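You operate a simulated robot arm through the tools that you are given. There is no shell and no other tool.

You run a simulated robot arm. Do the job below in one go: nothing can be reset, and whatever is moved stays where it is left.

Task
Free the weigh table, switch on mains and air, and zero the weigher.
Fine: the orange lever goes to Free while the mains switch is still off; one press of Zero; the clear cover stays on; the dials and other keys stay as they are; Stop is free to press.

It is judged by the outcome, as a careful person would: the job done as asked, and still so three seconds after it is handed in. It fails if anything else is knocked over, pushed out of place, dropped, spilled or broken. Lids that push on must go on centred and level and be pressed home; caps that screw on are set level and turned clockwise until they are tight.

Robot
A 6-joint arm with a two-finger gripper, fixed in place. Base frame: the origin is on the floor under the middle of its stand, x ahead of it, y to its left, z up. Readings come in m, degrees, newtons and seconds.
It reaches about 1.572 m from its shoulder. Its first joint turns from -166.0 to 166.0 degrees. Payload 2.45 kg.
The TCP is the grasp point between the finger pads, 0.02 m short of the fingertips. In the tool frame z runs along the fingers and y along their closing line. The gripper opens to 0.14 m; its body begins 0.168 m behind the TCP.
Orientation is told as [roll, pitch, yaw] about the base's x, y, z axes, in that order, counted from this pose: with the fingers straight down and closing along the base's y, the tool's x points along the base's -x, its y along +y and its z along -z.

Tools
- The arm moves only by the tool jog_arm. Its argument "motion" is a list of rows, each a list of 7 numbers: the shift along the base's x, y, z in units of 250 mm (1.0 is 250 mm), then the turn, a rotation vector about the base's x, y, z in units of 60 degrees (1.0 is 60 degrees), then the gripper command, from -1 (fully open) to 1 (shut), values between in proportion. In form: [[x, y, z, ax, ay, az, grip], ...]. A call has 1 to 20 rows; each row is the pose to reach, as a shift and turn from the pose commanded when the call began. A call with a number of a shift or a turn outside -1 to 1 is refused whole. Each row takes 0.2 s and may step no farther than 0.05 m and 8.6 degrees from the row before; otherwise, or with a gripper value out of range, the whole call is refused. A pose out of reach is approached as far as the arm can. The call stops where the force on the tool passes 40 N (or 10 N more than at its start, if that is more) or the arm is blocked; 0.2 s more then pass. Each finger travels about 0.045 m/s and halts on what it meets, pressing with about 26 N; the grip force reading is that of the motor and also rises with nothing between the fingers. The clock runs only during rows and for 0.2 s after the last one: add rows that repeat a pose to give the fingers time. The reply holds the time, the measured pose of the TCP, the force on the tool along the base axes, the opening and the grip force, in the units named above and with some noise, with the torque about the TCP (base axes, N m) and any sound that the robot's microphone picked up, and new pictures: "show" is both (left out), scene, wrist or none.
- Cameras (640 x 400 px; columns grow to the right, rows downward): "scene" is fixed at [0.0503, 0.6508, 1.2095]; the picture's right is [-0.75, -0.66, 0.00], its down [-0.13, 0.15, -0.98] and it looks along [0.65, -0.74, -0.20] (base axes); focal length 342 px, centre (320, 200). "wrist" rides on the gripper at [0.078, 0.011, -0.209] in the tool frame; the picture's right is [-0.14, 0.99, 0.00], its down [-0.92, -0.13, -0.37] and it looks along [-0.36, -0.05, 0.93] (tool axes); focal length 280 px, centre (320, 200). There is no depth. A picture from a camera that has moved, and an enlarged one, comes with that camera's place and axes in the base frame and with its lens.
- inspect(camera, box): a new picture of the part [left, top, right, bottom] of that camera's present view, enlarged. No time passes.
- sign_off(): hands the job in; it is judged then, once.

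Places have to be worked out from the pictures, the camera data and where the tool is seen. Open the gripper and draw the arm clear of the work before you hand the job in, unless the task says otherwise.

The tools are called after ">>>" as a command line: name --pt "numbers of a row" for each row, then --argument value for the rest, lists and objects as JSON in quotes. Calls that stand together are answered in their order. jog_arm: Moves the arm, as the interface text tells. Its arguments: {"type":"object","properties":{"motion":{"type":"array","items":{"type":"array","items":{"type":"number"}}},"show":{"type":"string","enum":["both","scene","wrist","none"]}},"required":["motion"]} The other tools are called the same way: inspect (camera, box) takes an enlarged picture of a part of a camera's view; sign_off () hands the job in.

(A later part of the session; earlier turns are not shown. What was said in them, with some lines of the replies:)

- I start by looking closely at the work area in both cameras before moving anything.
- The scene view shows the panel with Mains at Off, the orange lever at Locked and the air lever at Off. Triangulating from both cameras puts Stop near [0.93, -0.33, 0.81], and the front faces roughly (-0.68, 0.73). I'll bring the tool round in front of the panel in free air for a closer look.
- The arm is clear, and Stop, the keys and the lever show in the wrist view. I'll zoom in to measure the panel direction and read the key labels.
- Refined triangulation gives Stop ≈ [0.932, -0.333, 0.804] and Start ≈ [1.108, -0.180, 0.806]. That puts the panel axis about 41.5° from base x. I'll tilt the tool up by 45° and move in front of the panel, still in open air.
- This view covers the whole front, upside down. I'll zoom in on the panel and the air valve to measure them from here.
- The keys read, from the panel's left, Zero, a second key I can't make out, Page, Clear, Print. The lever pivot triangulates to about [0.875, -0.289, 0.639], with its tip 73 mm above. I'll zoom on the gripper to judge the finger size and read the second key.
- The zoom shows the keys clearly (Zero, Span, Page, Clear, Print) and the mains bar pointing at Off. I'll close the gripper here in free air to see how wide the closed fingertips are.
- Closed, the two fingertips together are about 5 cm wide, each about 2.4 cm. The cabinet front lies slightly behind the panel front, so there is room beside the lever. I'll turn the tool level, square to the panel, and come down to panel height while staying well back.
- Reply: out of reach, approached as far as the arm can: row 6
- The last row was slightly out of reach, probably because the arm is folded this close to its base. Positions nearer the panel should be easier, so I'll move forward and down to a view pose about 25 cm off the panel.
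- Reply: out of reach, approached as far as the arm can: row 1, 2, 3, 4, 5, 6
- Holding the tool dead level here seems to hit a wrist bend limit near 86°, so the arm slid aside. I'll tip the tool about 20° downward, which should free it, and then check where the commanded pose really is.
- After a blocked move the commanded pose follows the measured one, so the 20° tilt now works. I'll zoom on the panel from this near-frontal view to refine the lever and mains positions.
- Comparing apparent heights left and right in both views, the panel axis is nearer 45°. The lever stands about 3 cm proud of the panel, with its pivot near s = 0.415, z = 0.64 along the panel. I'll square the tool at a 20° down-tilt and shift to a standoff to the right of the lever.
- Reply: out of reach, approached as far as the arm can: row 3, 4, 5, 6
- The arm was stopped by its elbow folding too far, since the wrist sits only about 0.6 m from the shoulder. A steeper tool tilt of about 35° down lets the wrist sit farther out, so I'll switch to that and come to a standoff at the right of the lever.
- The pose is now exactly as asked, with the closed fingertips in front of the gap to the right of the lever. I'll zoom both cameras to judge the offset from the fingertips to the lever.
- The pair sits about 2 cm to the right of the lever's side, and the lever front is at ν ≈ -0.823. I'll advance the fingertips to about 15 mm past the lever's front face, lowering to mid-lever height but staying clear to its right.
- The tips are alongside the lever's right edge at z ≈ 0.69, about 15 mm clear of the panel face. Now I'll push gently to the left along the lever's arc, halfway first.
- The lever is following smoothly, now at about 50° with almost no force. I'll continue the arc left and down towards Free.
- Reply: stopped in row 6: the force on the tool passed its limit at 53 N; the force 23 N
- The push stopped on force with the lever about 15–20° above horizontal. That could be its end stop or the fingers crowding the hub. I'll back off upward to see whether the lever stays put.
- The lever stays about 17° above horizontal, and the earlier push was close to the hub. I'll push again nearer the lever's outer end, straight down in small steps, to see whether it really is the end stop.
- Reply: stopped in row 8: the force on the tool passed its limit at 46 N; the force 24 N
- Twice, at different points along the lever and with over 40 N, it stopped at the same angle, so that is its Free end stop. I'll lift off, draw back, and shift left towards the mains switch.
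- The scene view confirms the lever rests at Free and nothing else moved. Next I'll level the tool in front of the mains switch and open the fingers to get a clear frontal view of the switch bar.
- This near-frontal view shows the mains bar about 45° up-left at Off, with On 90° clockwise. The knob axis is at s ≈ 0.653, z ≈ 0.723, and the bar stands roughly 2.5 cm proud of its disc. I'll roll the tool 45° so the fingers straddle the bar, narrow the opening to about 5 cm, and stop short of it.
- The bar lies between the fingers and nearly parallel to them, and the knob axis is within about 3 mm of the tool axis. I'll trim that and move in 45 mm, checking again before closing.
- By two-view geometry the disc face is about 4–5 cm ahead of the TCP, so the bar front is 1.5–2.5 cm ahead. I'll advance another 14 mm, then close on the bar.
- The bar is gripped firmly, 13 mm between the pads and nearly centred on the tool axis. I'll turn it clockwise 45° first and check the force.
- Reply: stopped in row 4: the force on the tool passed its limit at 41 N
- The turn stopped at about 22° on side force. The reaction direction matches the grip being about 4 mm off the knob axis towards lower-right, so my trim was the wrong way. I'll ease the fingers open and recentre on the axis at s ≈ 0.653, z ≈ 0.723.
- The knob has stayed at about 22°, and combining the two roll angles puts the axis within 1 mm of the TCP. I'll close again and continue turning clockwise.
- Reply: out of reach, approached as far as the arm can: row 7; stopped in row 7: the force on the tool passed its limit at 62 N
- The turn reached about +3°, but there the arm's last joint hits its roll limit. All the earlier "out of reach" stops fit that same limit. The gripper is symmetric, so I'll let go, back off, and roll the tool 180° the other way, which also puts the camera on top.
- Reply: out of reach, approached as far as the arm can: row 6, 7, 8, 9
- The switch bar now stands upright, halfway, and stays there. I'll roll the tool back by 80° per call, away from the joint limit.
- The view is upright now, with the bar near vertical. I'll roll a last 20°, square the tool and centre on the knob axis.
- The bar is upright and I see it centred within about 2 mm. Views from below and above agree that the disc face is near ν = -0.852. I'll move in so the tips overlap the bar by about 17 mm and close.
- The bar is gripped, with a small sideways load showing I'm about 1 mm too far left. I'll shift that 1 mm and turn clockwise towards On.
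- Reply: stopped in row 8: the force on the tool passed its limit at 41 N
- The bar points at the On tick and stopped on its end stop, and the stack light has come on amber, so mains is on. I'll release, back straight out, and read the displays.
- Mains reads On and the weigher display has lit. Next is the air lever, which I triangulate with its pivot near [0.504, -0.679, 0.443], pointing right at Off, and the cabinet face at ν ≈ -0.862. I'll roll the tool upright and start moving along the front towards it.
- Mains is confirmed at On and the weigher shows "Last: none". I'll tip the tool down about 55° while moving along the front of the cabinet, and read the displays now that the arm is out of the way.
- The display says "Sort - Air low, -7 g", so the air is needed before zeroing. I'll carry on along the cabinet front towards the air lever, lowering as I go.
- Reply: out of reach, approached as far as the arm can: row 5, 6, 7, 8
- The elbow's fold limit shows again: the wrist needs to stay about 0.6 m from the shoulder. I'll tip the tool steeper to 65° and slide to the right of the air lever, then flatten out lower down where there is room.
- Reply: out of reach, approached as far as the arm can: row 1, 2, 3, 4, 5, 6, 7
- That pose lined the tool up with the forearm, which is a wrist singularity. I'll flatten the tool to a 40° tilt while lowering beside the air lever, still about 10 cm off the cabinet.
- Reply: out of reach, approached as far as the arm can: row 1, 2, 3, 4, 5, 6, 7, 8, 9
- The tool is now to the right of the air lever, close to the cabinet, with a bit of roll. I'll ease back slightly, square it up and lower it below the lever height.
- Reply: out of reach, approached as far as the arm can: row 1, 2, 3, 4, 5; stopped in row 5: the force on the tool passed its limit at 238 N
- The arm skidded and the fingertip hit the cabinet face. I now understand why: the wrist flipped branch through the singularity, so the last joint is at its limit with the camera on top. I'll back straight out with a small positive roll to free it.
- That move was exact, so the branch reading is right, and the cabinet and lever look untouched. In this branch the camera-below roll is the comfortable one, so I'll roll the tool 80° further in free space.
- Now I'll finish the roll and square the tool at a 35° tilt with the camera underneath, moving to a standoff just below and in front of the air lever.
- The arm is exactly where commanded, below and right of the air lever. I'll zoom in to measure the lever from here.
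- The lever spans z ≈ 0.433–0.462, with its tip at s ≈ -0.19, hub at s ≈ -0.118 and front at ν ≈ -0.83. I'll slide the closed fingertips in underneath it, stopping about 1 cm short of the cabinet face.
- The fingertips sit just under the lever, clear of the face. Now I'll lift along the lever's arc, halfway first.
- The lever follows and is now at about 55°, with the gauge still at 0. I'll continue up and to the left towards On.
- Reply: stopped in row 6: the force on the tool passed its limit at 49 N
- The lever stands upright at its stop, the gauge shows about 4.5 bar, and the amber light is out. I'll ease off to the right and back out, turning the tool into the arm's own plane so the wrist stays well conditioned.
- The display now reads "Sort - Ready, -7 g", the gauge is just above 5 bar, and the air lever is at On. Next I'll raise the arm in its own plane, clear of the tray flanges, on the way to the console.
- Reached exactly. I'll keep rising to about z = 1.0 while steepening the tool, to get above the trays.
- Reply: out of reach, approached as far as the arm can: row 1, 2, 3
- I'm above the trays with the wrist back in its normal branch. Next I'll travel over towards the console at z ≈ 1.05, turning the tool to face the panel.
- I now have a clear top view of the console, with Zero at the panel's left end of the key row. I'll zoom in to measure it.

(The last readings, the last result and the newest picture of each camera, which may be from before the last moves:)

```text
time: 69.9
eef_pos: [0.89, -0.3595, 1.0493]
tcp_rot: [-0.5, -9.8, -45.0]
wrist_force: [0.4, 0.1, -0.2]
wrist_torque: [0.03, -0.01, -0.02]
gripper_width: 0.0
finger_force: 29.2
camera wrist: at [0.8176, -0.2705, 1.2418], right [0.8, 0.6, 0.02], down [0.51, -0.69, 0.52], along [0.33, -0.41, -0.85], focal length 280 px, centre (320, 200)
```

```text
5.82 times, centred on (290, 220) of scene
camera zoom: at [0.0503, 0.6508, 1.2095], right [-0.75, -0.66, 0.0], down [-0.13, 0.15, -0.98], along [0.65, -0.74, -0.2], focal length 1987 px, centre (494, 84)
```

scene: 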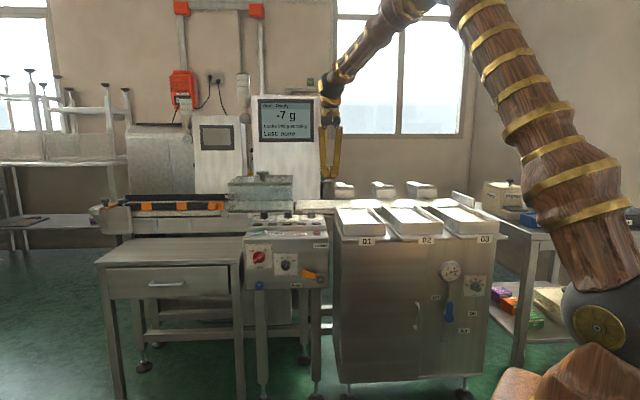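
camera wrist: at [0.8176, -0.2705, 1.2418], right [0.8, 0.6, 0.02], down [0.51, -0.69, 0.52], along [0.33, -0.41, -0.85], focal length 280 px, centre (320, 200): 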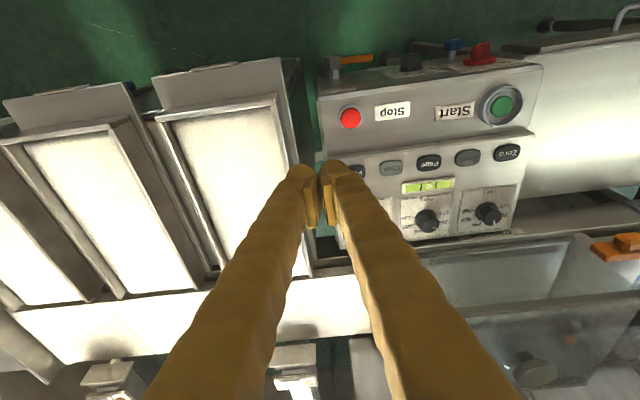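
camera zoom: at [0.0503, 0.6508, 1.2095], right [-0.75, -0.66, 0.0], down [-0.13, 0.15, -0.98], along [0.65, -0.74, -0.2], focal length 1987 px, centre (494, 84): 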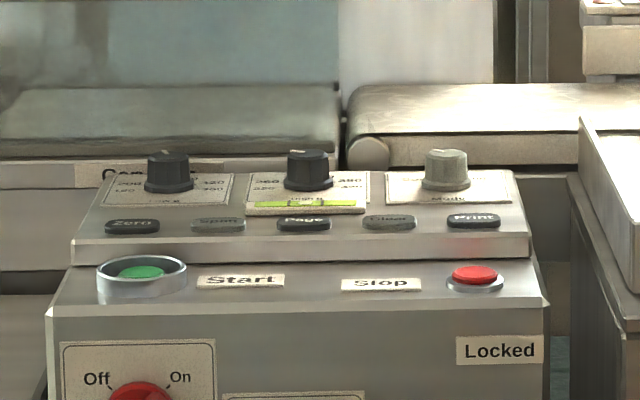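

Zero triangulates cleanly to [1.165, -0.220, 0.820], about 43 mm wide, with Span 64 mm away and Start's ring well in front. I'll move over it, staying high for now.

>>> jog_arm --pt "0.14 0.075 -0.02 0 0 0 1" --pt "0.28 0.15 -0.04 0 0 0 1" --pt "0.42 0.225 -0.06 0 0 0 1" --pt "0.56 0.3 -0.1 0 0 0 1" --pt "0.7 0.375 -0.14 0 0 0 1" --pt "0.83 0.44 -0.18 0 0 0 1" --pt "0.95 0.5 -0.22 0 0 0 1" --show "both"

>>> inspect --camera "wrist" --box '[220, 60, 440, 240]'

```text
time: 71.5
eef_pos: [1.1272, -0.2316, 0.9955]
tcp_rot: [-0.3, -9.9, -45.1]
wrist_force: [0.4, -0.5, 1.2]
wrist_torque: [0.02, -0.02, 0.02]
gripper_width: 0.0002
finger_force: 29.1
camera wrist: at [1.0556, -0.1434, 1.1879], right [0.8, 0.6, 0.02], down [0.51, -0.69, 0.52], along [0.33, -0.41, -0.85], focal length 280 px, centre (320, 200)
```

scene: 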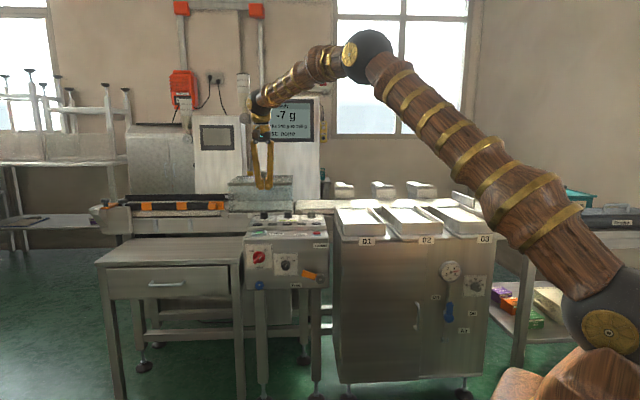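
wrist: 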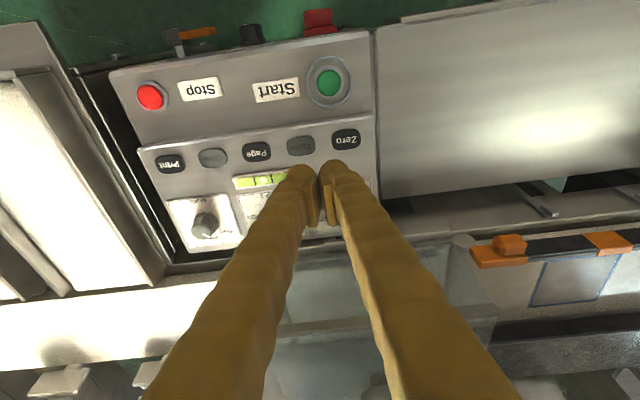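

```text
2.22 times, centred on (330, 150) of wrist
camera zoom: at [1.0556, -0.1434, 1.1879], right [0.8, 0.6, 0.02], down [0.51, -0.69, 0.52], along [0.33, -0.41, -0.85], focal length 623 px, centre (298, 311)
```

zoom: 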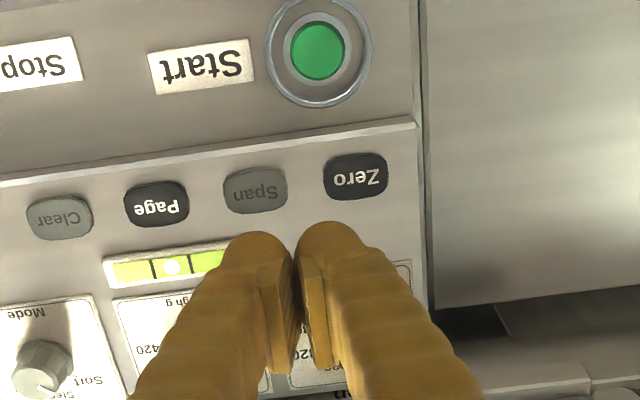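

This second view gives the same place for Zero to within 1 mm. I'll lower to about 25 mm above the key and check the alignment.

>>> jog_arm --pt "0.06 0.025 -0.06 0 0 0 1" --pt "0.12 0.05 -0.16 0 0 0 1" --pt "0.141 0.056 -0.29 0 0 0 1" --pt "0.141 0.056 -0.42 0 0 0 1" --pt "0.141 0.056 -0.52 0 0 0 1" --show "both"

>>> inspect --camera "wrist" --box '[240, 90, 400, 230]'

>>> inspect --camera "scene" --box '[225, 150, 345, 250]'

```text
time: 72.7
eef_pos: [1.1634, -0.2185, 0.8657]
tcp_rot: [-0.3, -9.9, -45.0]
wrist_force: [-1.1, 0.5, 1.0]
wrist_torque: [0.01, 0.0, 0.02]
gripper_width: 0.0
finger_force: 29.2
camera wrist: at [1.0906, -0.1299, 1.0571], right [0.8, 0.6, 0.02], down [0.51, -0.69, 0.52], along [0.33, -0.41, -0.85], focal length 280 px, centre (320, 200)
```

scene: 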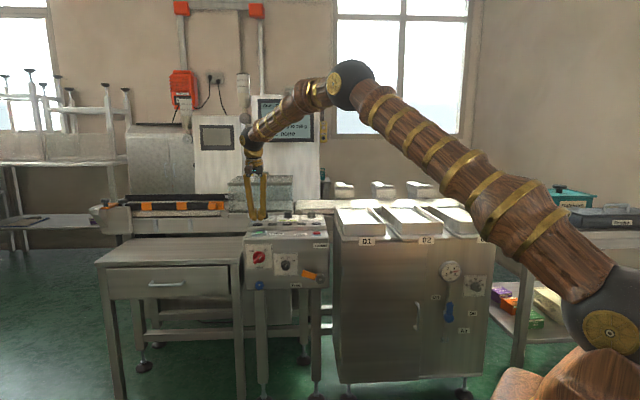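
wrist: 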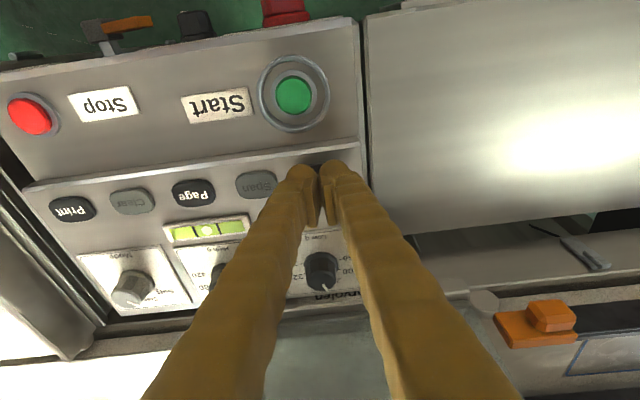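

```text
2.86 times, centred on (320, 160) of wrist
camera zoom: at [1.0906, -0.1299, 1.0571], right [0.8, 0.6, 0.02], down [0.51, -0.69, 0.52], along [0.33, -0.41, -0.85], focal length 801 px, centre (320, 314)
```

zoom: 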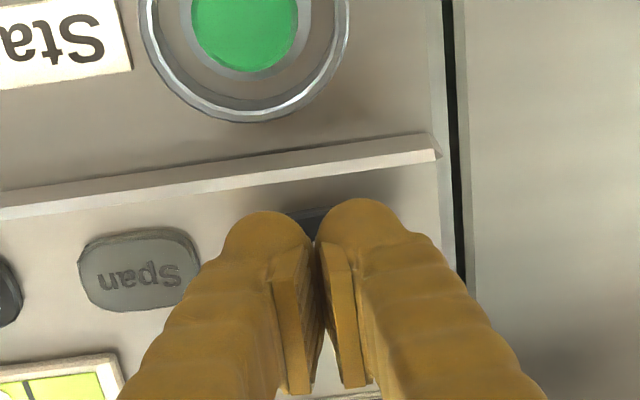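

```text
4.00 times, centred on (285, 200) of scene
camera zoom: at [0.0503, 0.6508, 1.2095], right [-0.75, -0.66, 0.0], down [-0.13, 0.15, -0.98], along [0.65, -0.74, -0.2], focal length 1366 px, centre (460, 200)
```

zoom: 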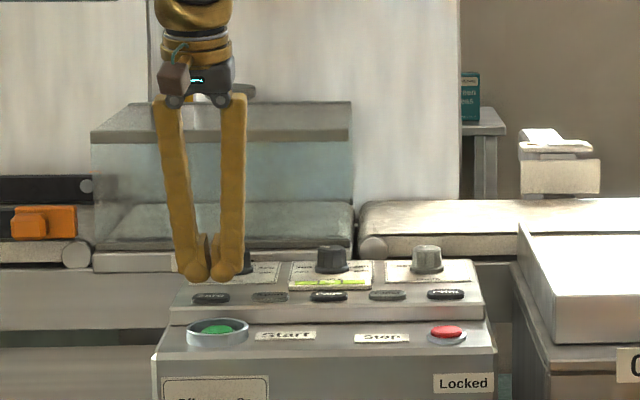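

The fingertips are centred over Zero, and the scene view puts them about 18–20 mm above the key. I'll lower most of that gap, then press in small steps.

>>> jog_arm --pt "-0.003 0.003 -0.016 0 0 0 1" --pt "-0.006 0.006 -0.032 0 0 0 1" --pt "-0.006 0.006 -0.048 0 0 0 1" --pt "-0.006 0.006 -0.056 0 0 0 1" --show "both"

>>> inspect --camera "scene" --box '[235, 190, 315, 250]'

>>> inspect --camera "wrist" --box '[240, 90, 400, 230]'

```text
time: 73.7
eef_pos: [1.1617, -0.2169, 0.8492]
tcp_rot: [-0.5, -9.8, -45.1]
wrist_force: [0.6, -0.2, 0.0]
wrist_torque: [0.01, 0.0, -0.03]
gripper_width: 0.0
finger_force: 29.5
camera wrist: at [1.0894, -0.1285, 1.0429], right [0.8, 0.6, 0.02], down [0.51, -0.69, 0.52], along [0.33, -0.41, -0.85], focal length 280 px, centre (320, 200)
```

scene: 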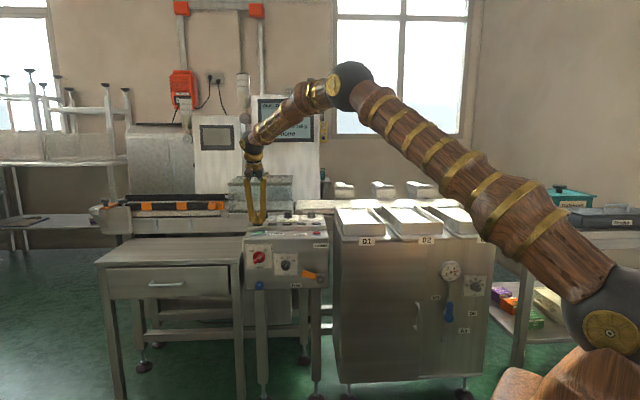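
wrist: 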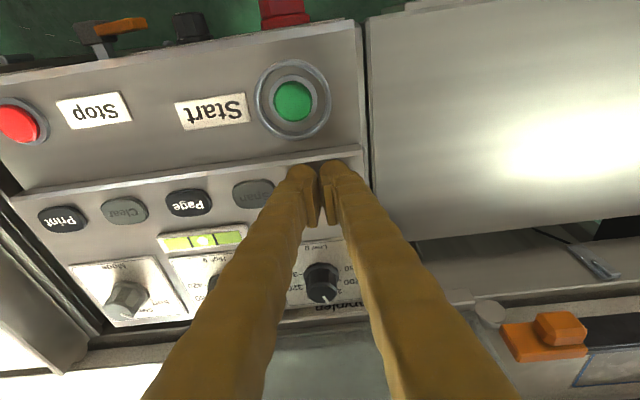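

```text
6.67 times, centred on (275, 220) of scene
camera zoom: at [0.0503, 0.6508, 1.2095], right [-0.75, -0.66, 0.0], down [-0.13, 0.15, -0.98], along [0.65, -0.74, -0.2], focal length 2277 px, centre (620, 67)
```

zoom: 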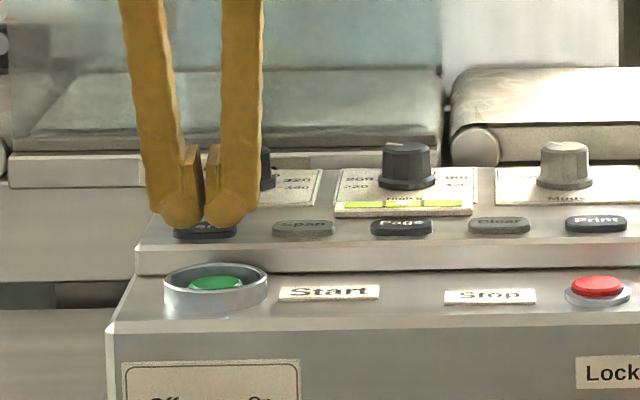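

```text
2.86 times, centred on (320, 160) of wrist
camera zoom: at [1.0894, -0.1285, 1.0429], right [0.8, 0.6, 0.02], down [0.51, -0.69, 0.52], along [0.33, -0.41, -0.85], focal length 801 px, centre (320, 314)
```

zoom: 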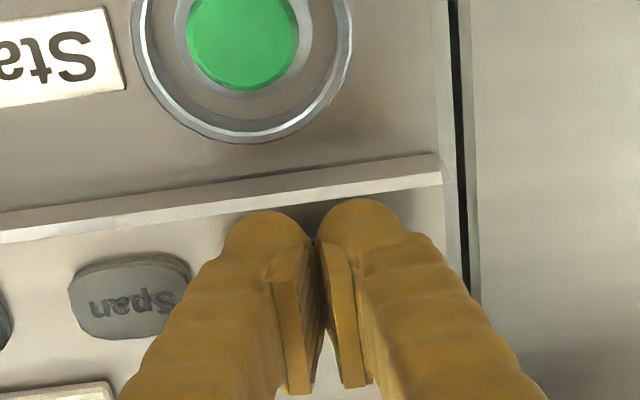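

The tips hover a few millimetres above the centre of Zero, with Span and Start clear. I'll press down slowly, 6 mm to start.

>>> jog_arm --pt "0 0 -0.006 0 0 0 1" --pt "0 0 -0.012 0 0 0 1" --pt "0 0 -0.018 0 0 0 1" --pt "0 0 -0.024 0 0 0 1" --show "none"

>>> inspect --camera "scene" --box '[235, 190, 315, 250]'

>>> inspect --camera "scene" --box '[240, 80, 340, 160]'

```text
time: 74.7
eef_pos: [1.1606, -0.2166, 0.8446]
tcp_rot: [-0.3, -9.9, -44.9]
wrist_force: [0.3, -0.4, 1.1]
wrist_torque: [0.04, 0.02, -0.03]
gripper_width: 0.0061
finger_force: 29.6
heard: click
```

```text
6.67 times, centred on (275, 220) of scene
camera zoom: at [0.0503, 0.6508, 1.2095], right [-0.75, -0.66, 0.0], down [-0.13, 0.15, -0.98], along [0.65, -0.74, -0.2], focal length 2277 px, centre (620, 67)
```

zoom: 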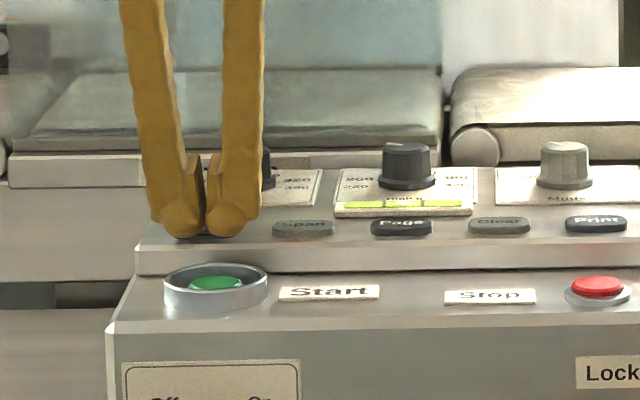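

```text
5.00 times, centred on (290, 120) of scene
camera zoom: at [0.0503, 0.6508, 1.2095], right [-0.75, -0.66, 0.0], down [-0.13, 0.15, -0.98], along [0.65, -0.74, -0.2], focal length 1708 px, centre (470, 600)
```

zoom: 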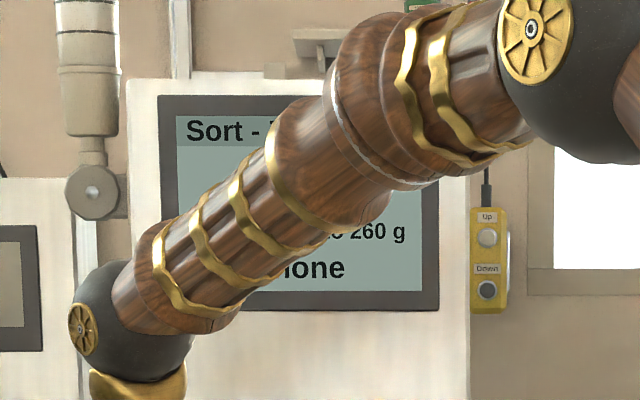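

A click came with the key going down. I'll lift straight up off the key without touching it again and clear the arm from the display.

>>> jog_arm --pt "0 0 0.02 0 0 0 1" --pt "0 0 0.06 0 0 0 1" --pt "0 0 0.14 0 0 0 1" --pt "0 0 0.28 0 0 0 1" --pt "0 0 0.44 0 0 0 1" --pt "0 0 0.6 0 0 0 1" --show "both"

>>> inspect --camera "scene" --box '[240, 80, 340, 160]'

```text
time: 76.1
eef_pos: [1.1603, -0.2179, 0.9944]
tcp_rot: [-0.5, -9.8, -45.0]
wrist_force: [-0.5, 0.6, -1.1]
wrist_torque: [-0.03, -0.01, 0.0]
gripper_width: 0.0
finger_force: 29.8
camera wrist: at [1.0887, -0.1284, 1.1865], right [0.8, 0.6, 0.02], down [0.51, -0.69, 0.52], along [0.33, -0.41, -0.85], focal length 280 px, centre (320, 200)
```

scene: 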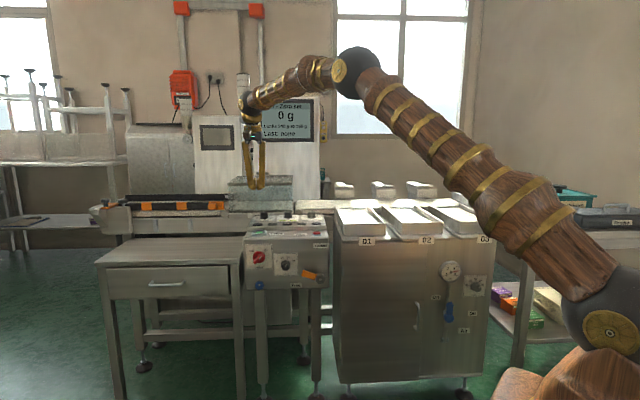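
wrist: 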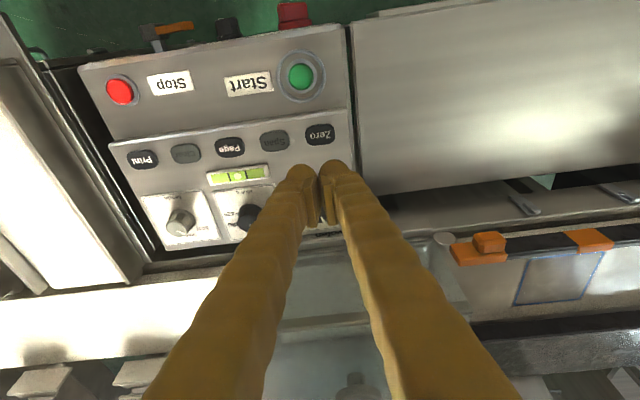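

```text
5.00 times, centred on (290, 120) of scene
camera zoom: at [0.0503, 0.6508, 1.2095], right [-0.75, -0.66, 0.0], down [-0.13, 0.15, -0.98], along [0.65, -0.74, -0.2], focal length 1708 px, centre (470, 600)
```

zoom: 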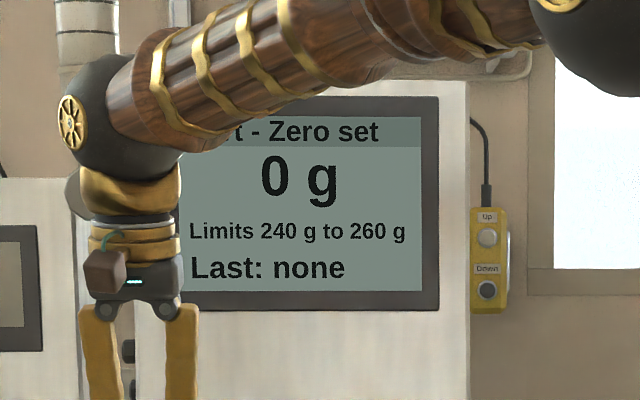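

The display reads "Zero set, 0 g". Now I'll raise and draw the arm back, away from the machine.

>>> jog_arm --pt "-0.08 0.02 0.12 0 0 0 1" --pt "-0.22 0.06 0.24 0 0 0 1" --pt "-0.4 0.11 0.34 0 0 0 1" --pt "-0.58 0.17 0.42 0 0 0 1" --pt "-0.76 0.23 0.48 0 0 0 1" --pt "-0.94 0.28 0.5 0 0 0 1" --show "none"

>>> jog_arm --pt "-0.16 0.05 0.05 0 0 0 -1" --pt "-0.32 0.1 0.1 0 0 0 -1" --pt "-0.48 0.15 0.14 0 0 0 -1" --pt "-0.64 0.2 0.17 0 0 0 -1" --pt "-0.8 0.25 0.2 0 0 0 -1" --pt "-0.96 0.3 0.2 0 0 0 -1" --pt "-0.96 0.3 0.2 0 0 0 -1" --pt "-0.96 0.3 0.2 0 0 0 -1" --pt "-0.96 0.3 0.2 0 0 0 -1" --show "both"

>>> inspect --camera "scene" --box '[190, 70, 340, 200]'

>>> inspect --camera "scene" --box '[230, 200, 340, 300]'

>>> inspect --camera "scene" --box '[400, 240, 520, 340]'

```text
refused: row 3 steps farther than a row can; nothing moved
```

```text
time: 78.1
eef_pos: [0.9204, -0.147, 1.0429]
tcp_rot: [-0.4, -9.9, -45.2]
wrist_force: [0.1, 0.4, -0.4]
wrist_torque: [0.0, -0.02, 0.01]
gripper_width: 0.1397
finger_force: 0.0
camera wrist: at [0.8485, -0.0574, 1.2368], right [0.8, 0.6, 0.02], down [0.51, -0.69, 0.52], along [0.33, -0.41, -0.85], focal length 280 px, centre (320, 200)
```

scene: 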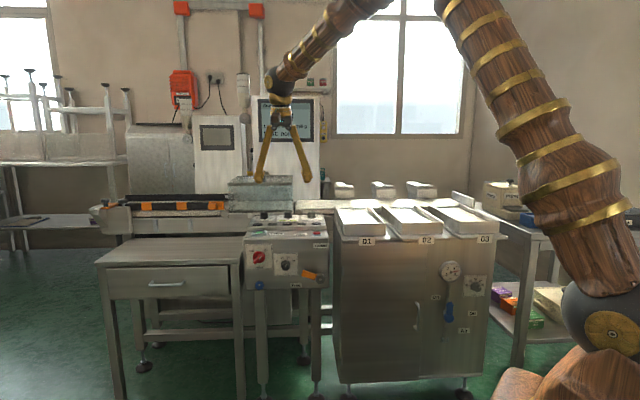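
wrist: 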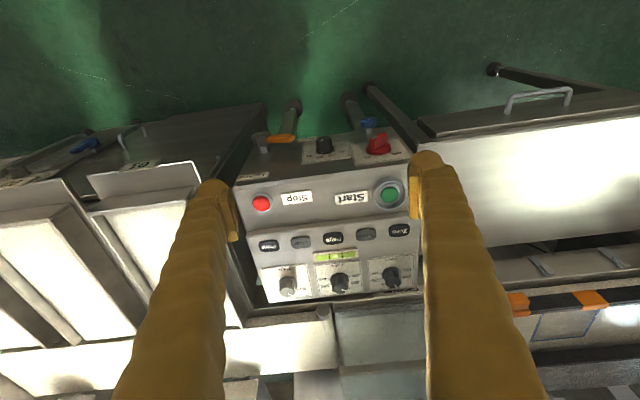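

```text
3.08 times, centred on (265, 135) of scene
camera zoom: at [0.0503, 0.6508, 1.2095], right [-0.75, -0.66, 0.0], down [-0.13, 0.15, -0.98], along [0.65, -0.74, -0.2], focal length 1051 px, centre (489, 400)
```

zoom: 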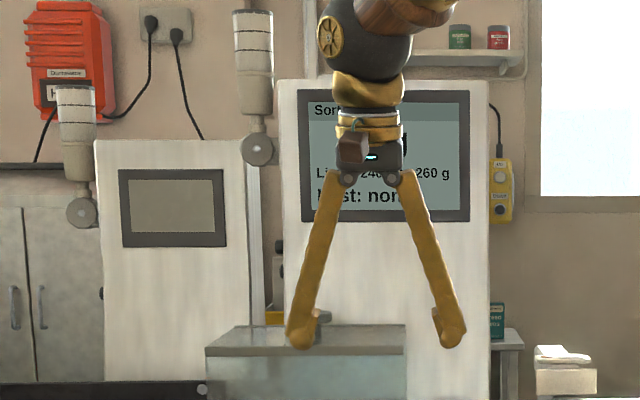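

```text
4.00 times, centred on (285, 250) of scene
camera zoom: at [0.0503, 0.6508, 1.2095], right [-0.75, -0.66, 0.0], down [-0.13, 0.15, -0.98], along [0.65, -0.74, -0.2], focal length 1366 px, centre (460, 0)
```

zoom: 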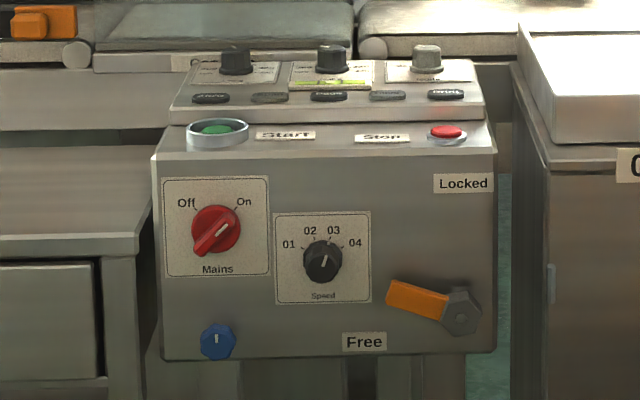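

```text
4.00 times, centred on (460, 290) of scene
camera zoom: at [0.0503, 0.6508, 1.2095], right [-0.75, -0.66, 0.0], down [-0.13, 0.15, -0.98], along [0.65, -0.74, -0.2], focal length 1366 px, centre (-240, -160)
```

zoom: 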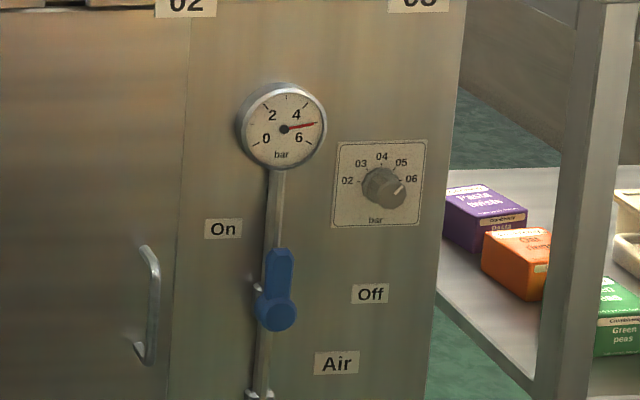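

The first call was refused for step size, but the second withdrew the arm safely and opened the gripper. Everything looks right: mains On, lever at Free, air On, dials unchanged. I'll draw back farther so the display is in full view for a last check.

>>> jog_arm --pt "-0.15 -0.06 0.06 0 0 0 -1" --pt "-0.3 -0.12 0.12 0 0 0 -1" --pt "-0.45 -0.18 0.18 0 0 0 -1" --pt "-0.6 -0.24 0.24 0 0 0 -1" --pt "-0.75 -0.3 0.3 0 0 0 -1" --pt "-0.9 -0.36 0.36 0 0 0 -1" --show "both"

>>> inspect --camera "scene" --box '[190, 70, 340, 200]'

>>> inspect --camera "wrist" --box '[240, 60, 560, 260]'

```text
time: 79.5
eef_pos: [0.6942, -0.2332, 1.1327]
tcp_rot: [-0.4, -9.7, -45.2]
wrist_force: [0.2, 0.1, 0.0]
wrist_torque: [-0.02, 0.0, -0.01]
gripper_width: 0.1398
finger_force: 0.0
camera wrist: at [0.6226, -0.1448, 1.3248], right [0.8, 0.6, 0.02], down [0.51, -0.69, 0.52], along [0.33, -0.41, -0.85], focal length 280 px, centre (320, 200)
```

scene: 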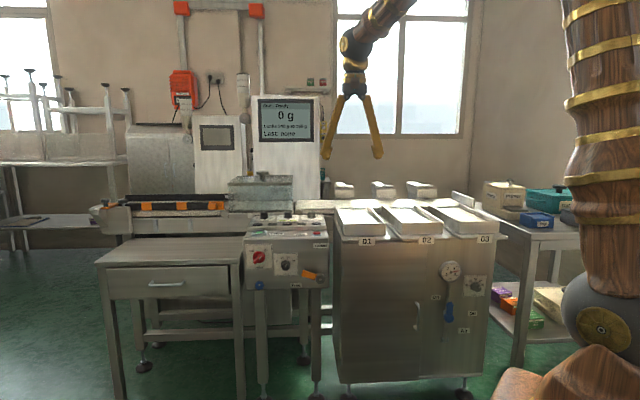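
wrist: 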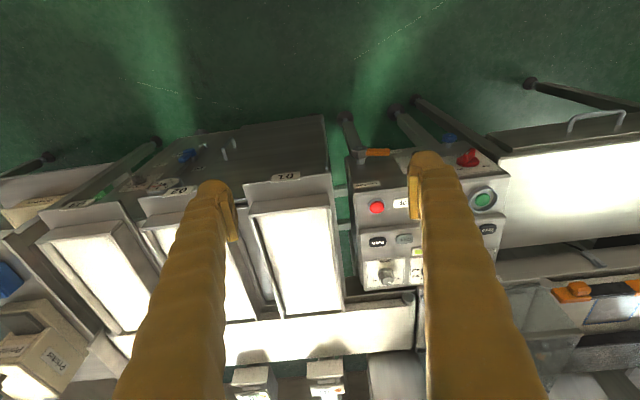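

```text
3.08 times, centred on (265, 135) of scene
camera zoom: at [0.0503, 0.6508, 1.2095], right [-0.75, -0.66, 0.0], down [-0.13, 0.15, -0.98], along [0.65, -0.74, -0.2], focal length 1051 px, centre (489, 400)
```

zoom: 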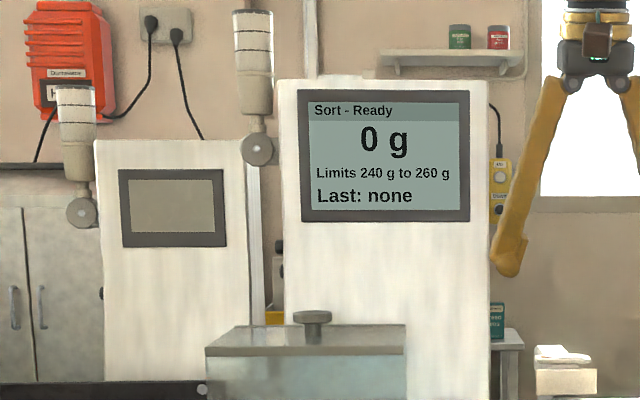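

```text
2.00 times, centred on (400, 160) of wrist
camera zoom: at [0.6226, -0.1448, 1.3248], right [0.8, 0.6, 0.02], down [0.51, -0.69, 0.52], along [0.33, -0.41, -0.85], focal length 561 px, centre (160, 280)
```

zoom: 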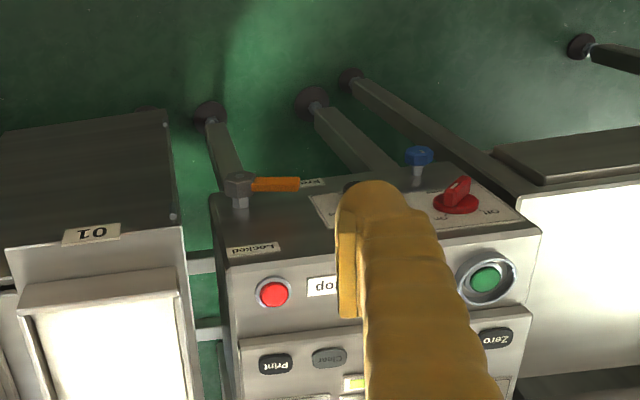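

The last view shows "Sort - Ready, 0 g", with the lever at Free, mains and air both On, the clear cover in place and the dials unchanged. The gripper is open and the arm is clear, so I'm handing the job in.

>>> sign_off

```text
The job is handed in.
```

The job is handed in. The weigh table is free, mains and air are on, and the weigher is zeroed: its display reads "Sort - Ready, 0 g".

- **Weigh table:** I moved the orange lever to Free while mains was still off. It came to a hard stop about 17° above horizontal. It stopped there again on a second push with over 40 N, so I took that as its Free stop.
- **Mains:** The switch points at On.
- **Air:** The lever is at On and the gauge settled at a little over 5 bar.
- **Zero:** I pressed Zero once and heard one click. The display then showed "Zero set, 0 g" before going back to Ready.
- **Left alone:** The clear cover is on, and the dials and other keys are as they were. I did not press Stop.

**Knock on the cabinet:** On the way to the air lever a fingertip hit the cabinet face hard, with a force reading of 238 N. I saw no mark or shift on the cabinet, gauge or regulator in the views afterwards.

The gripper is open and the arm is clear of the machine.
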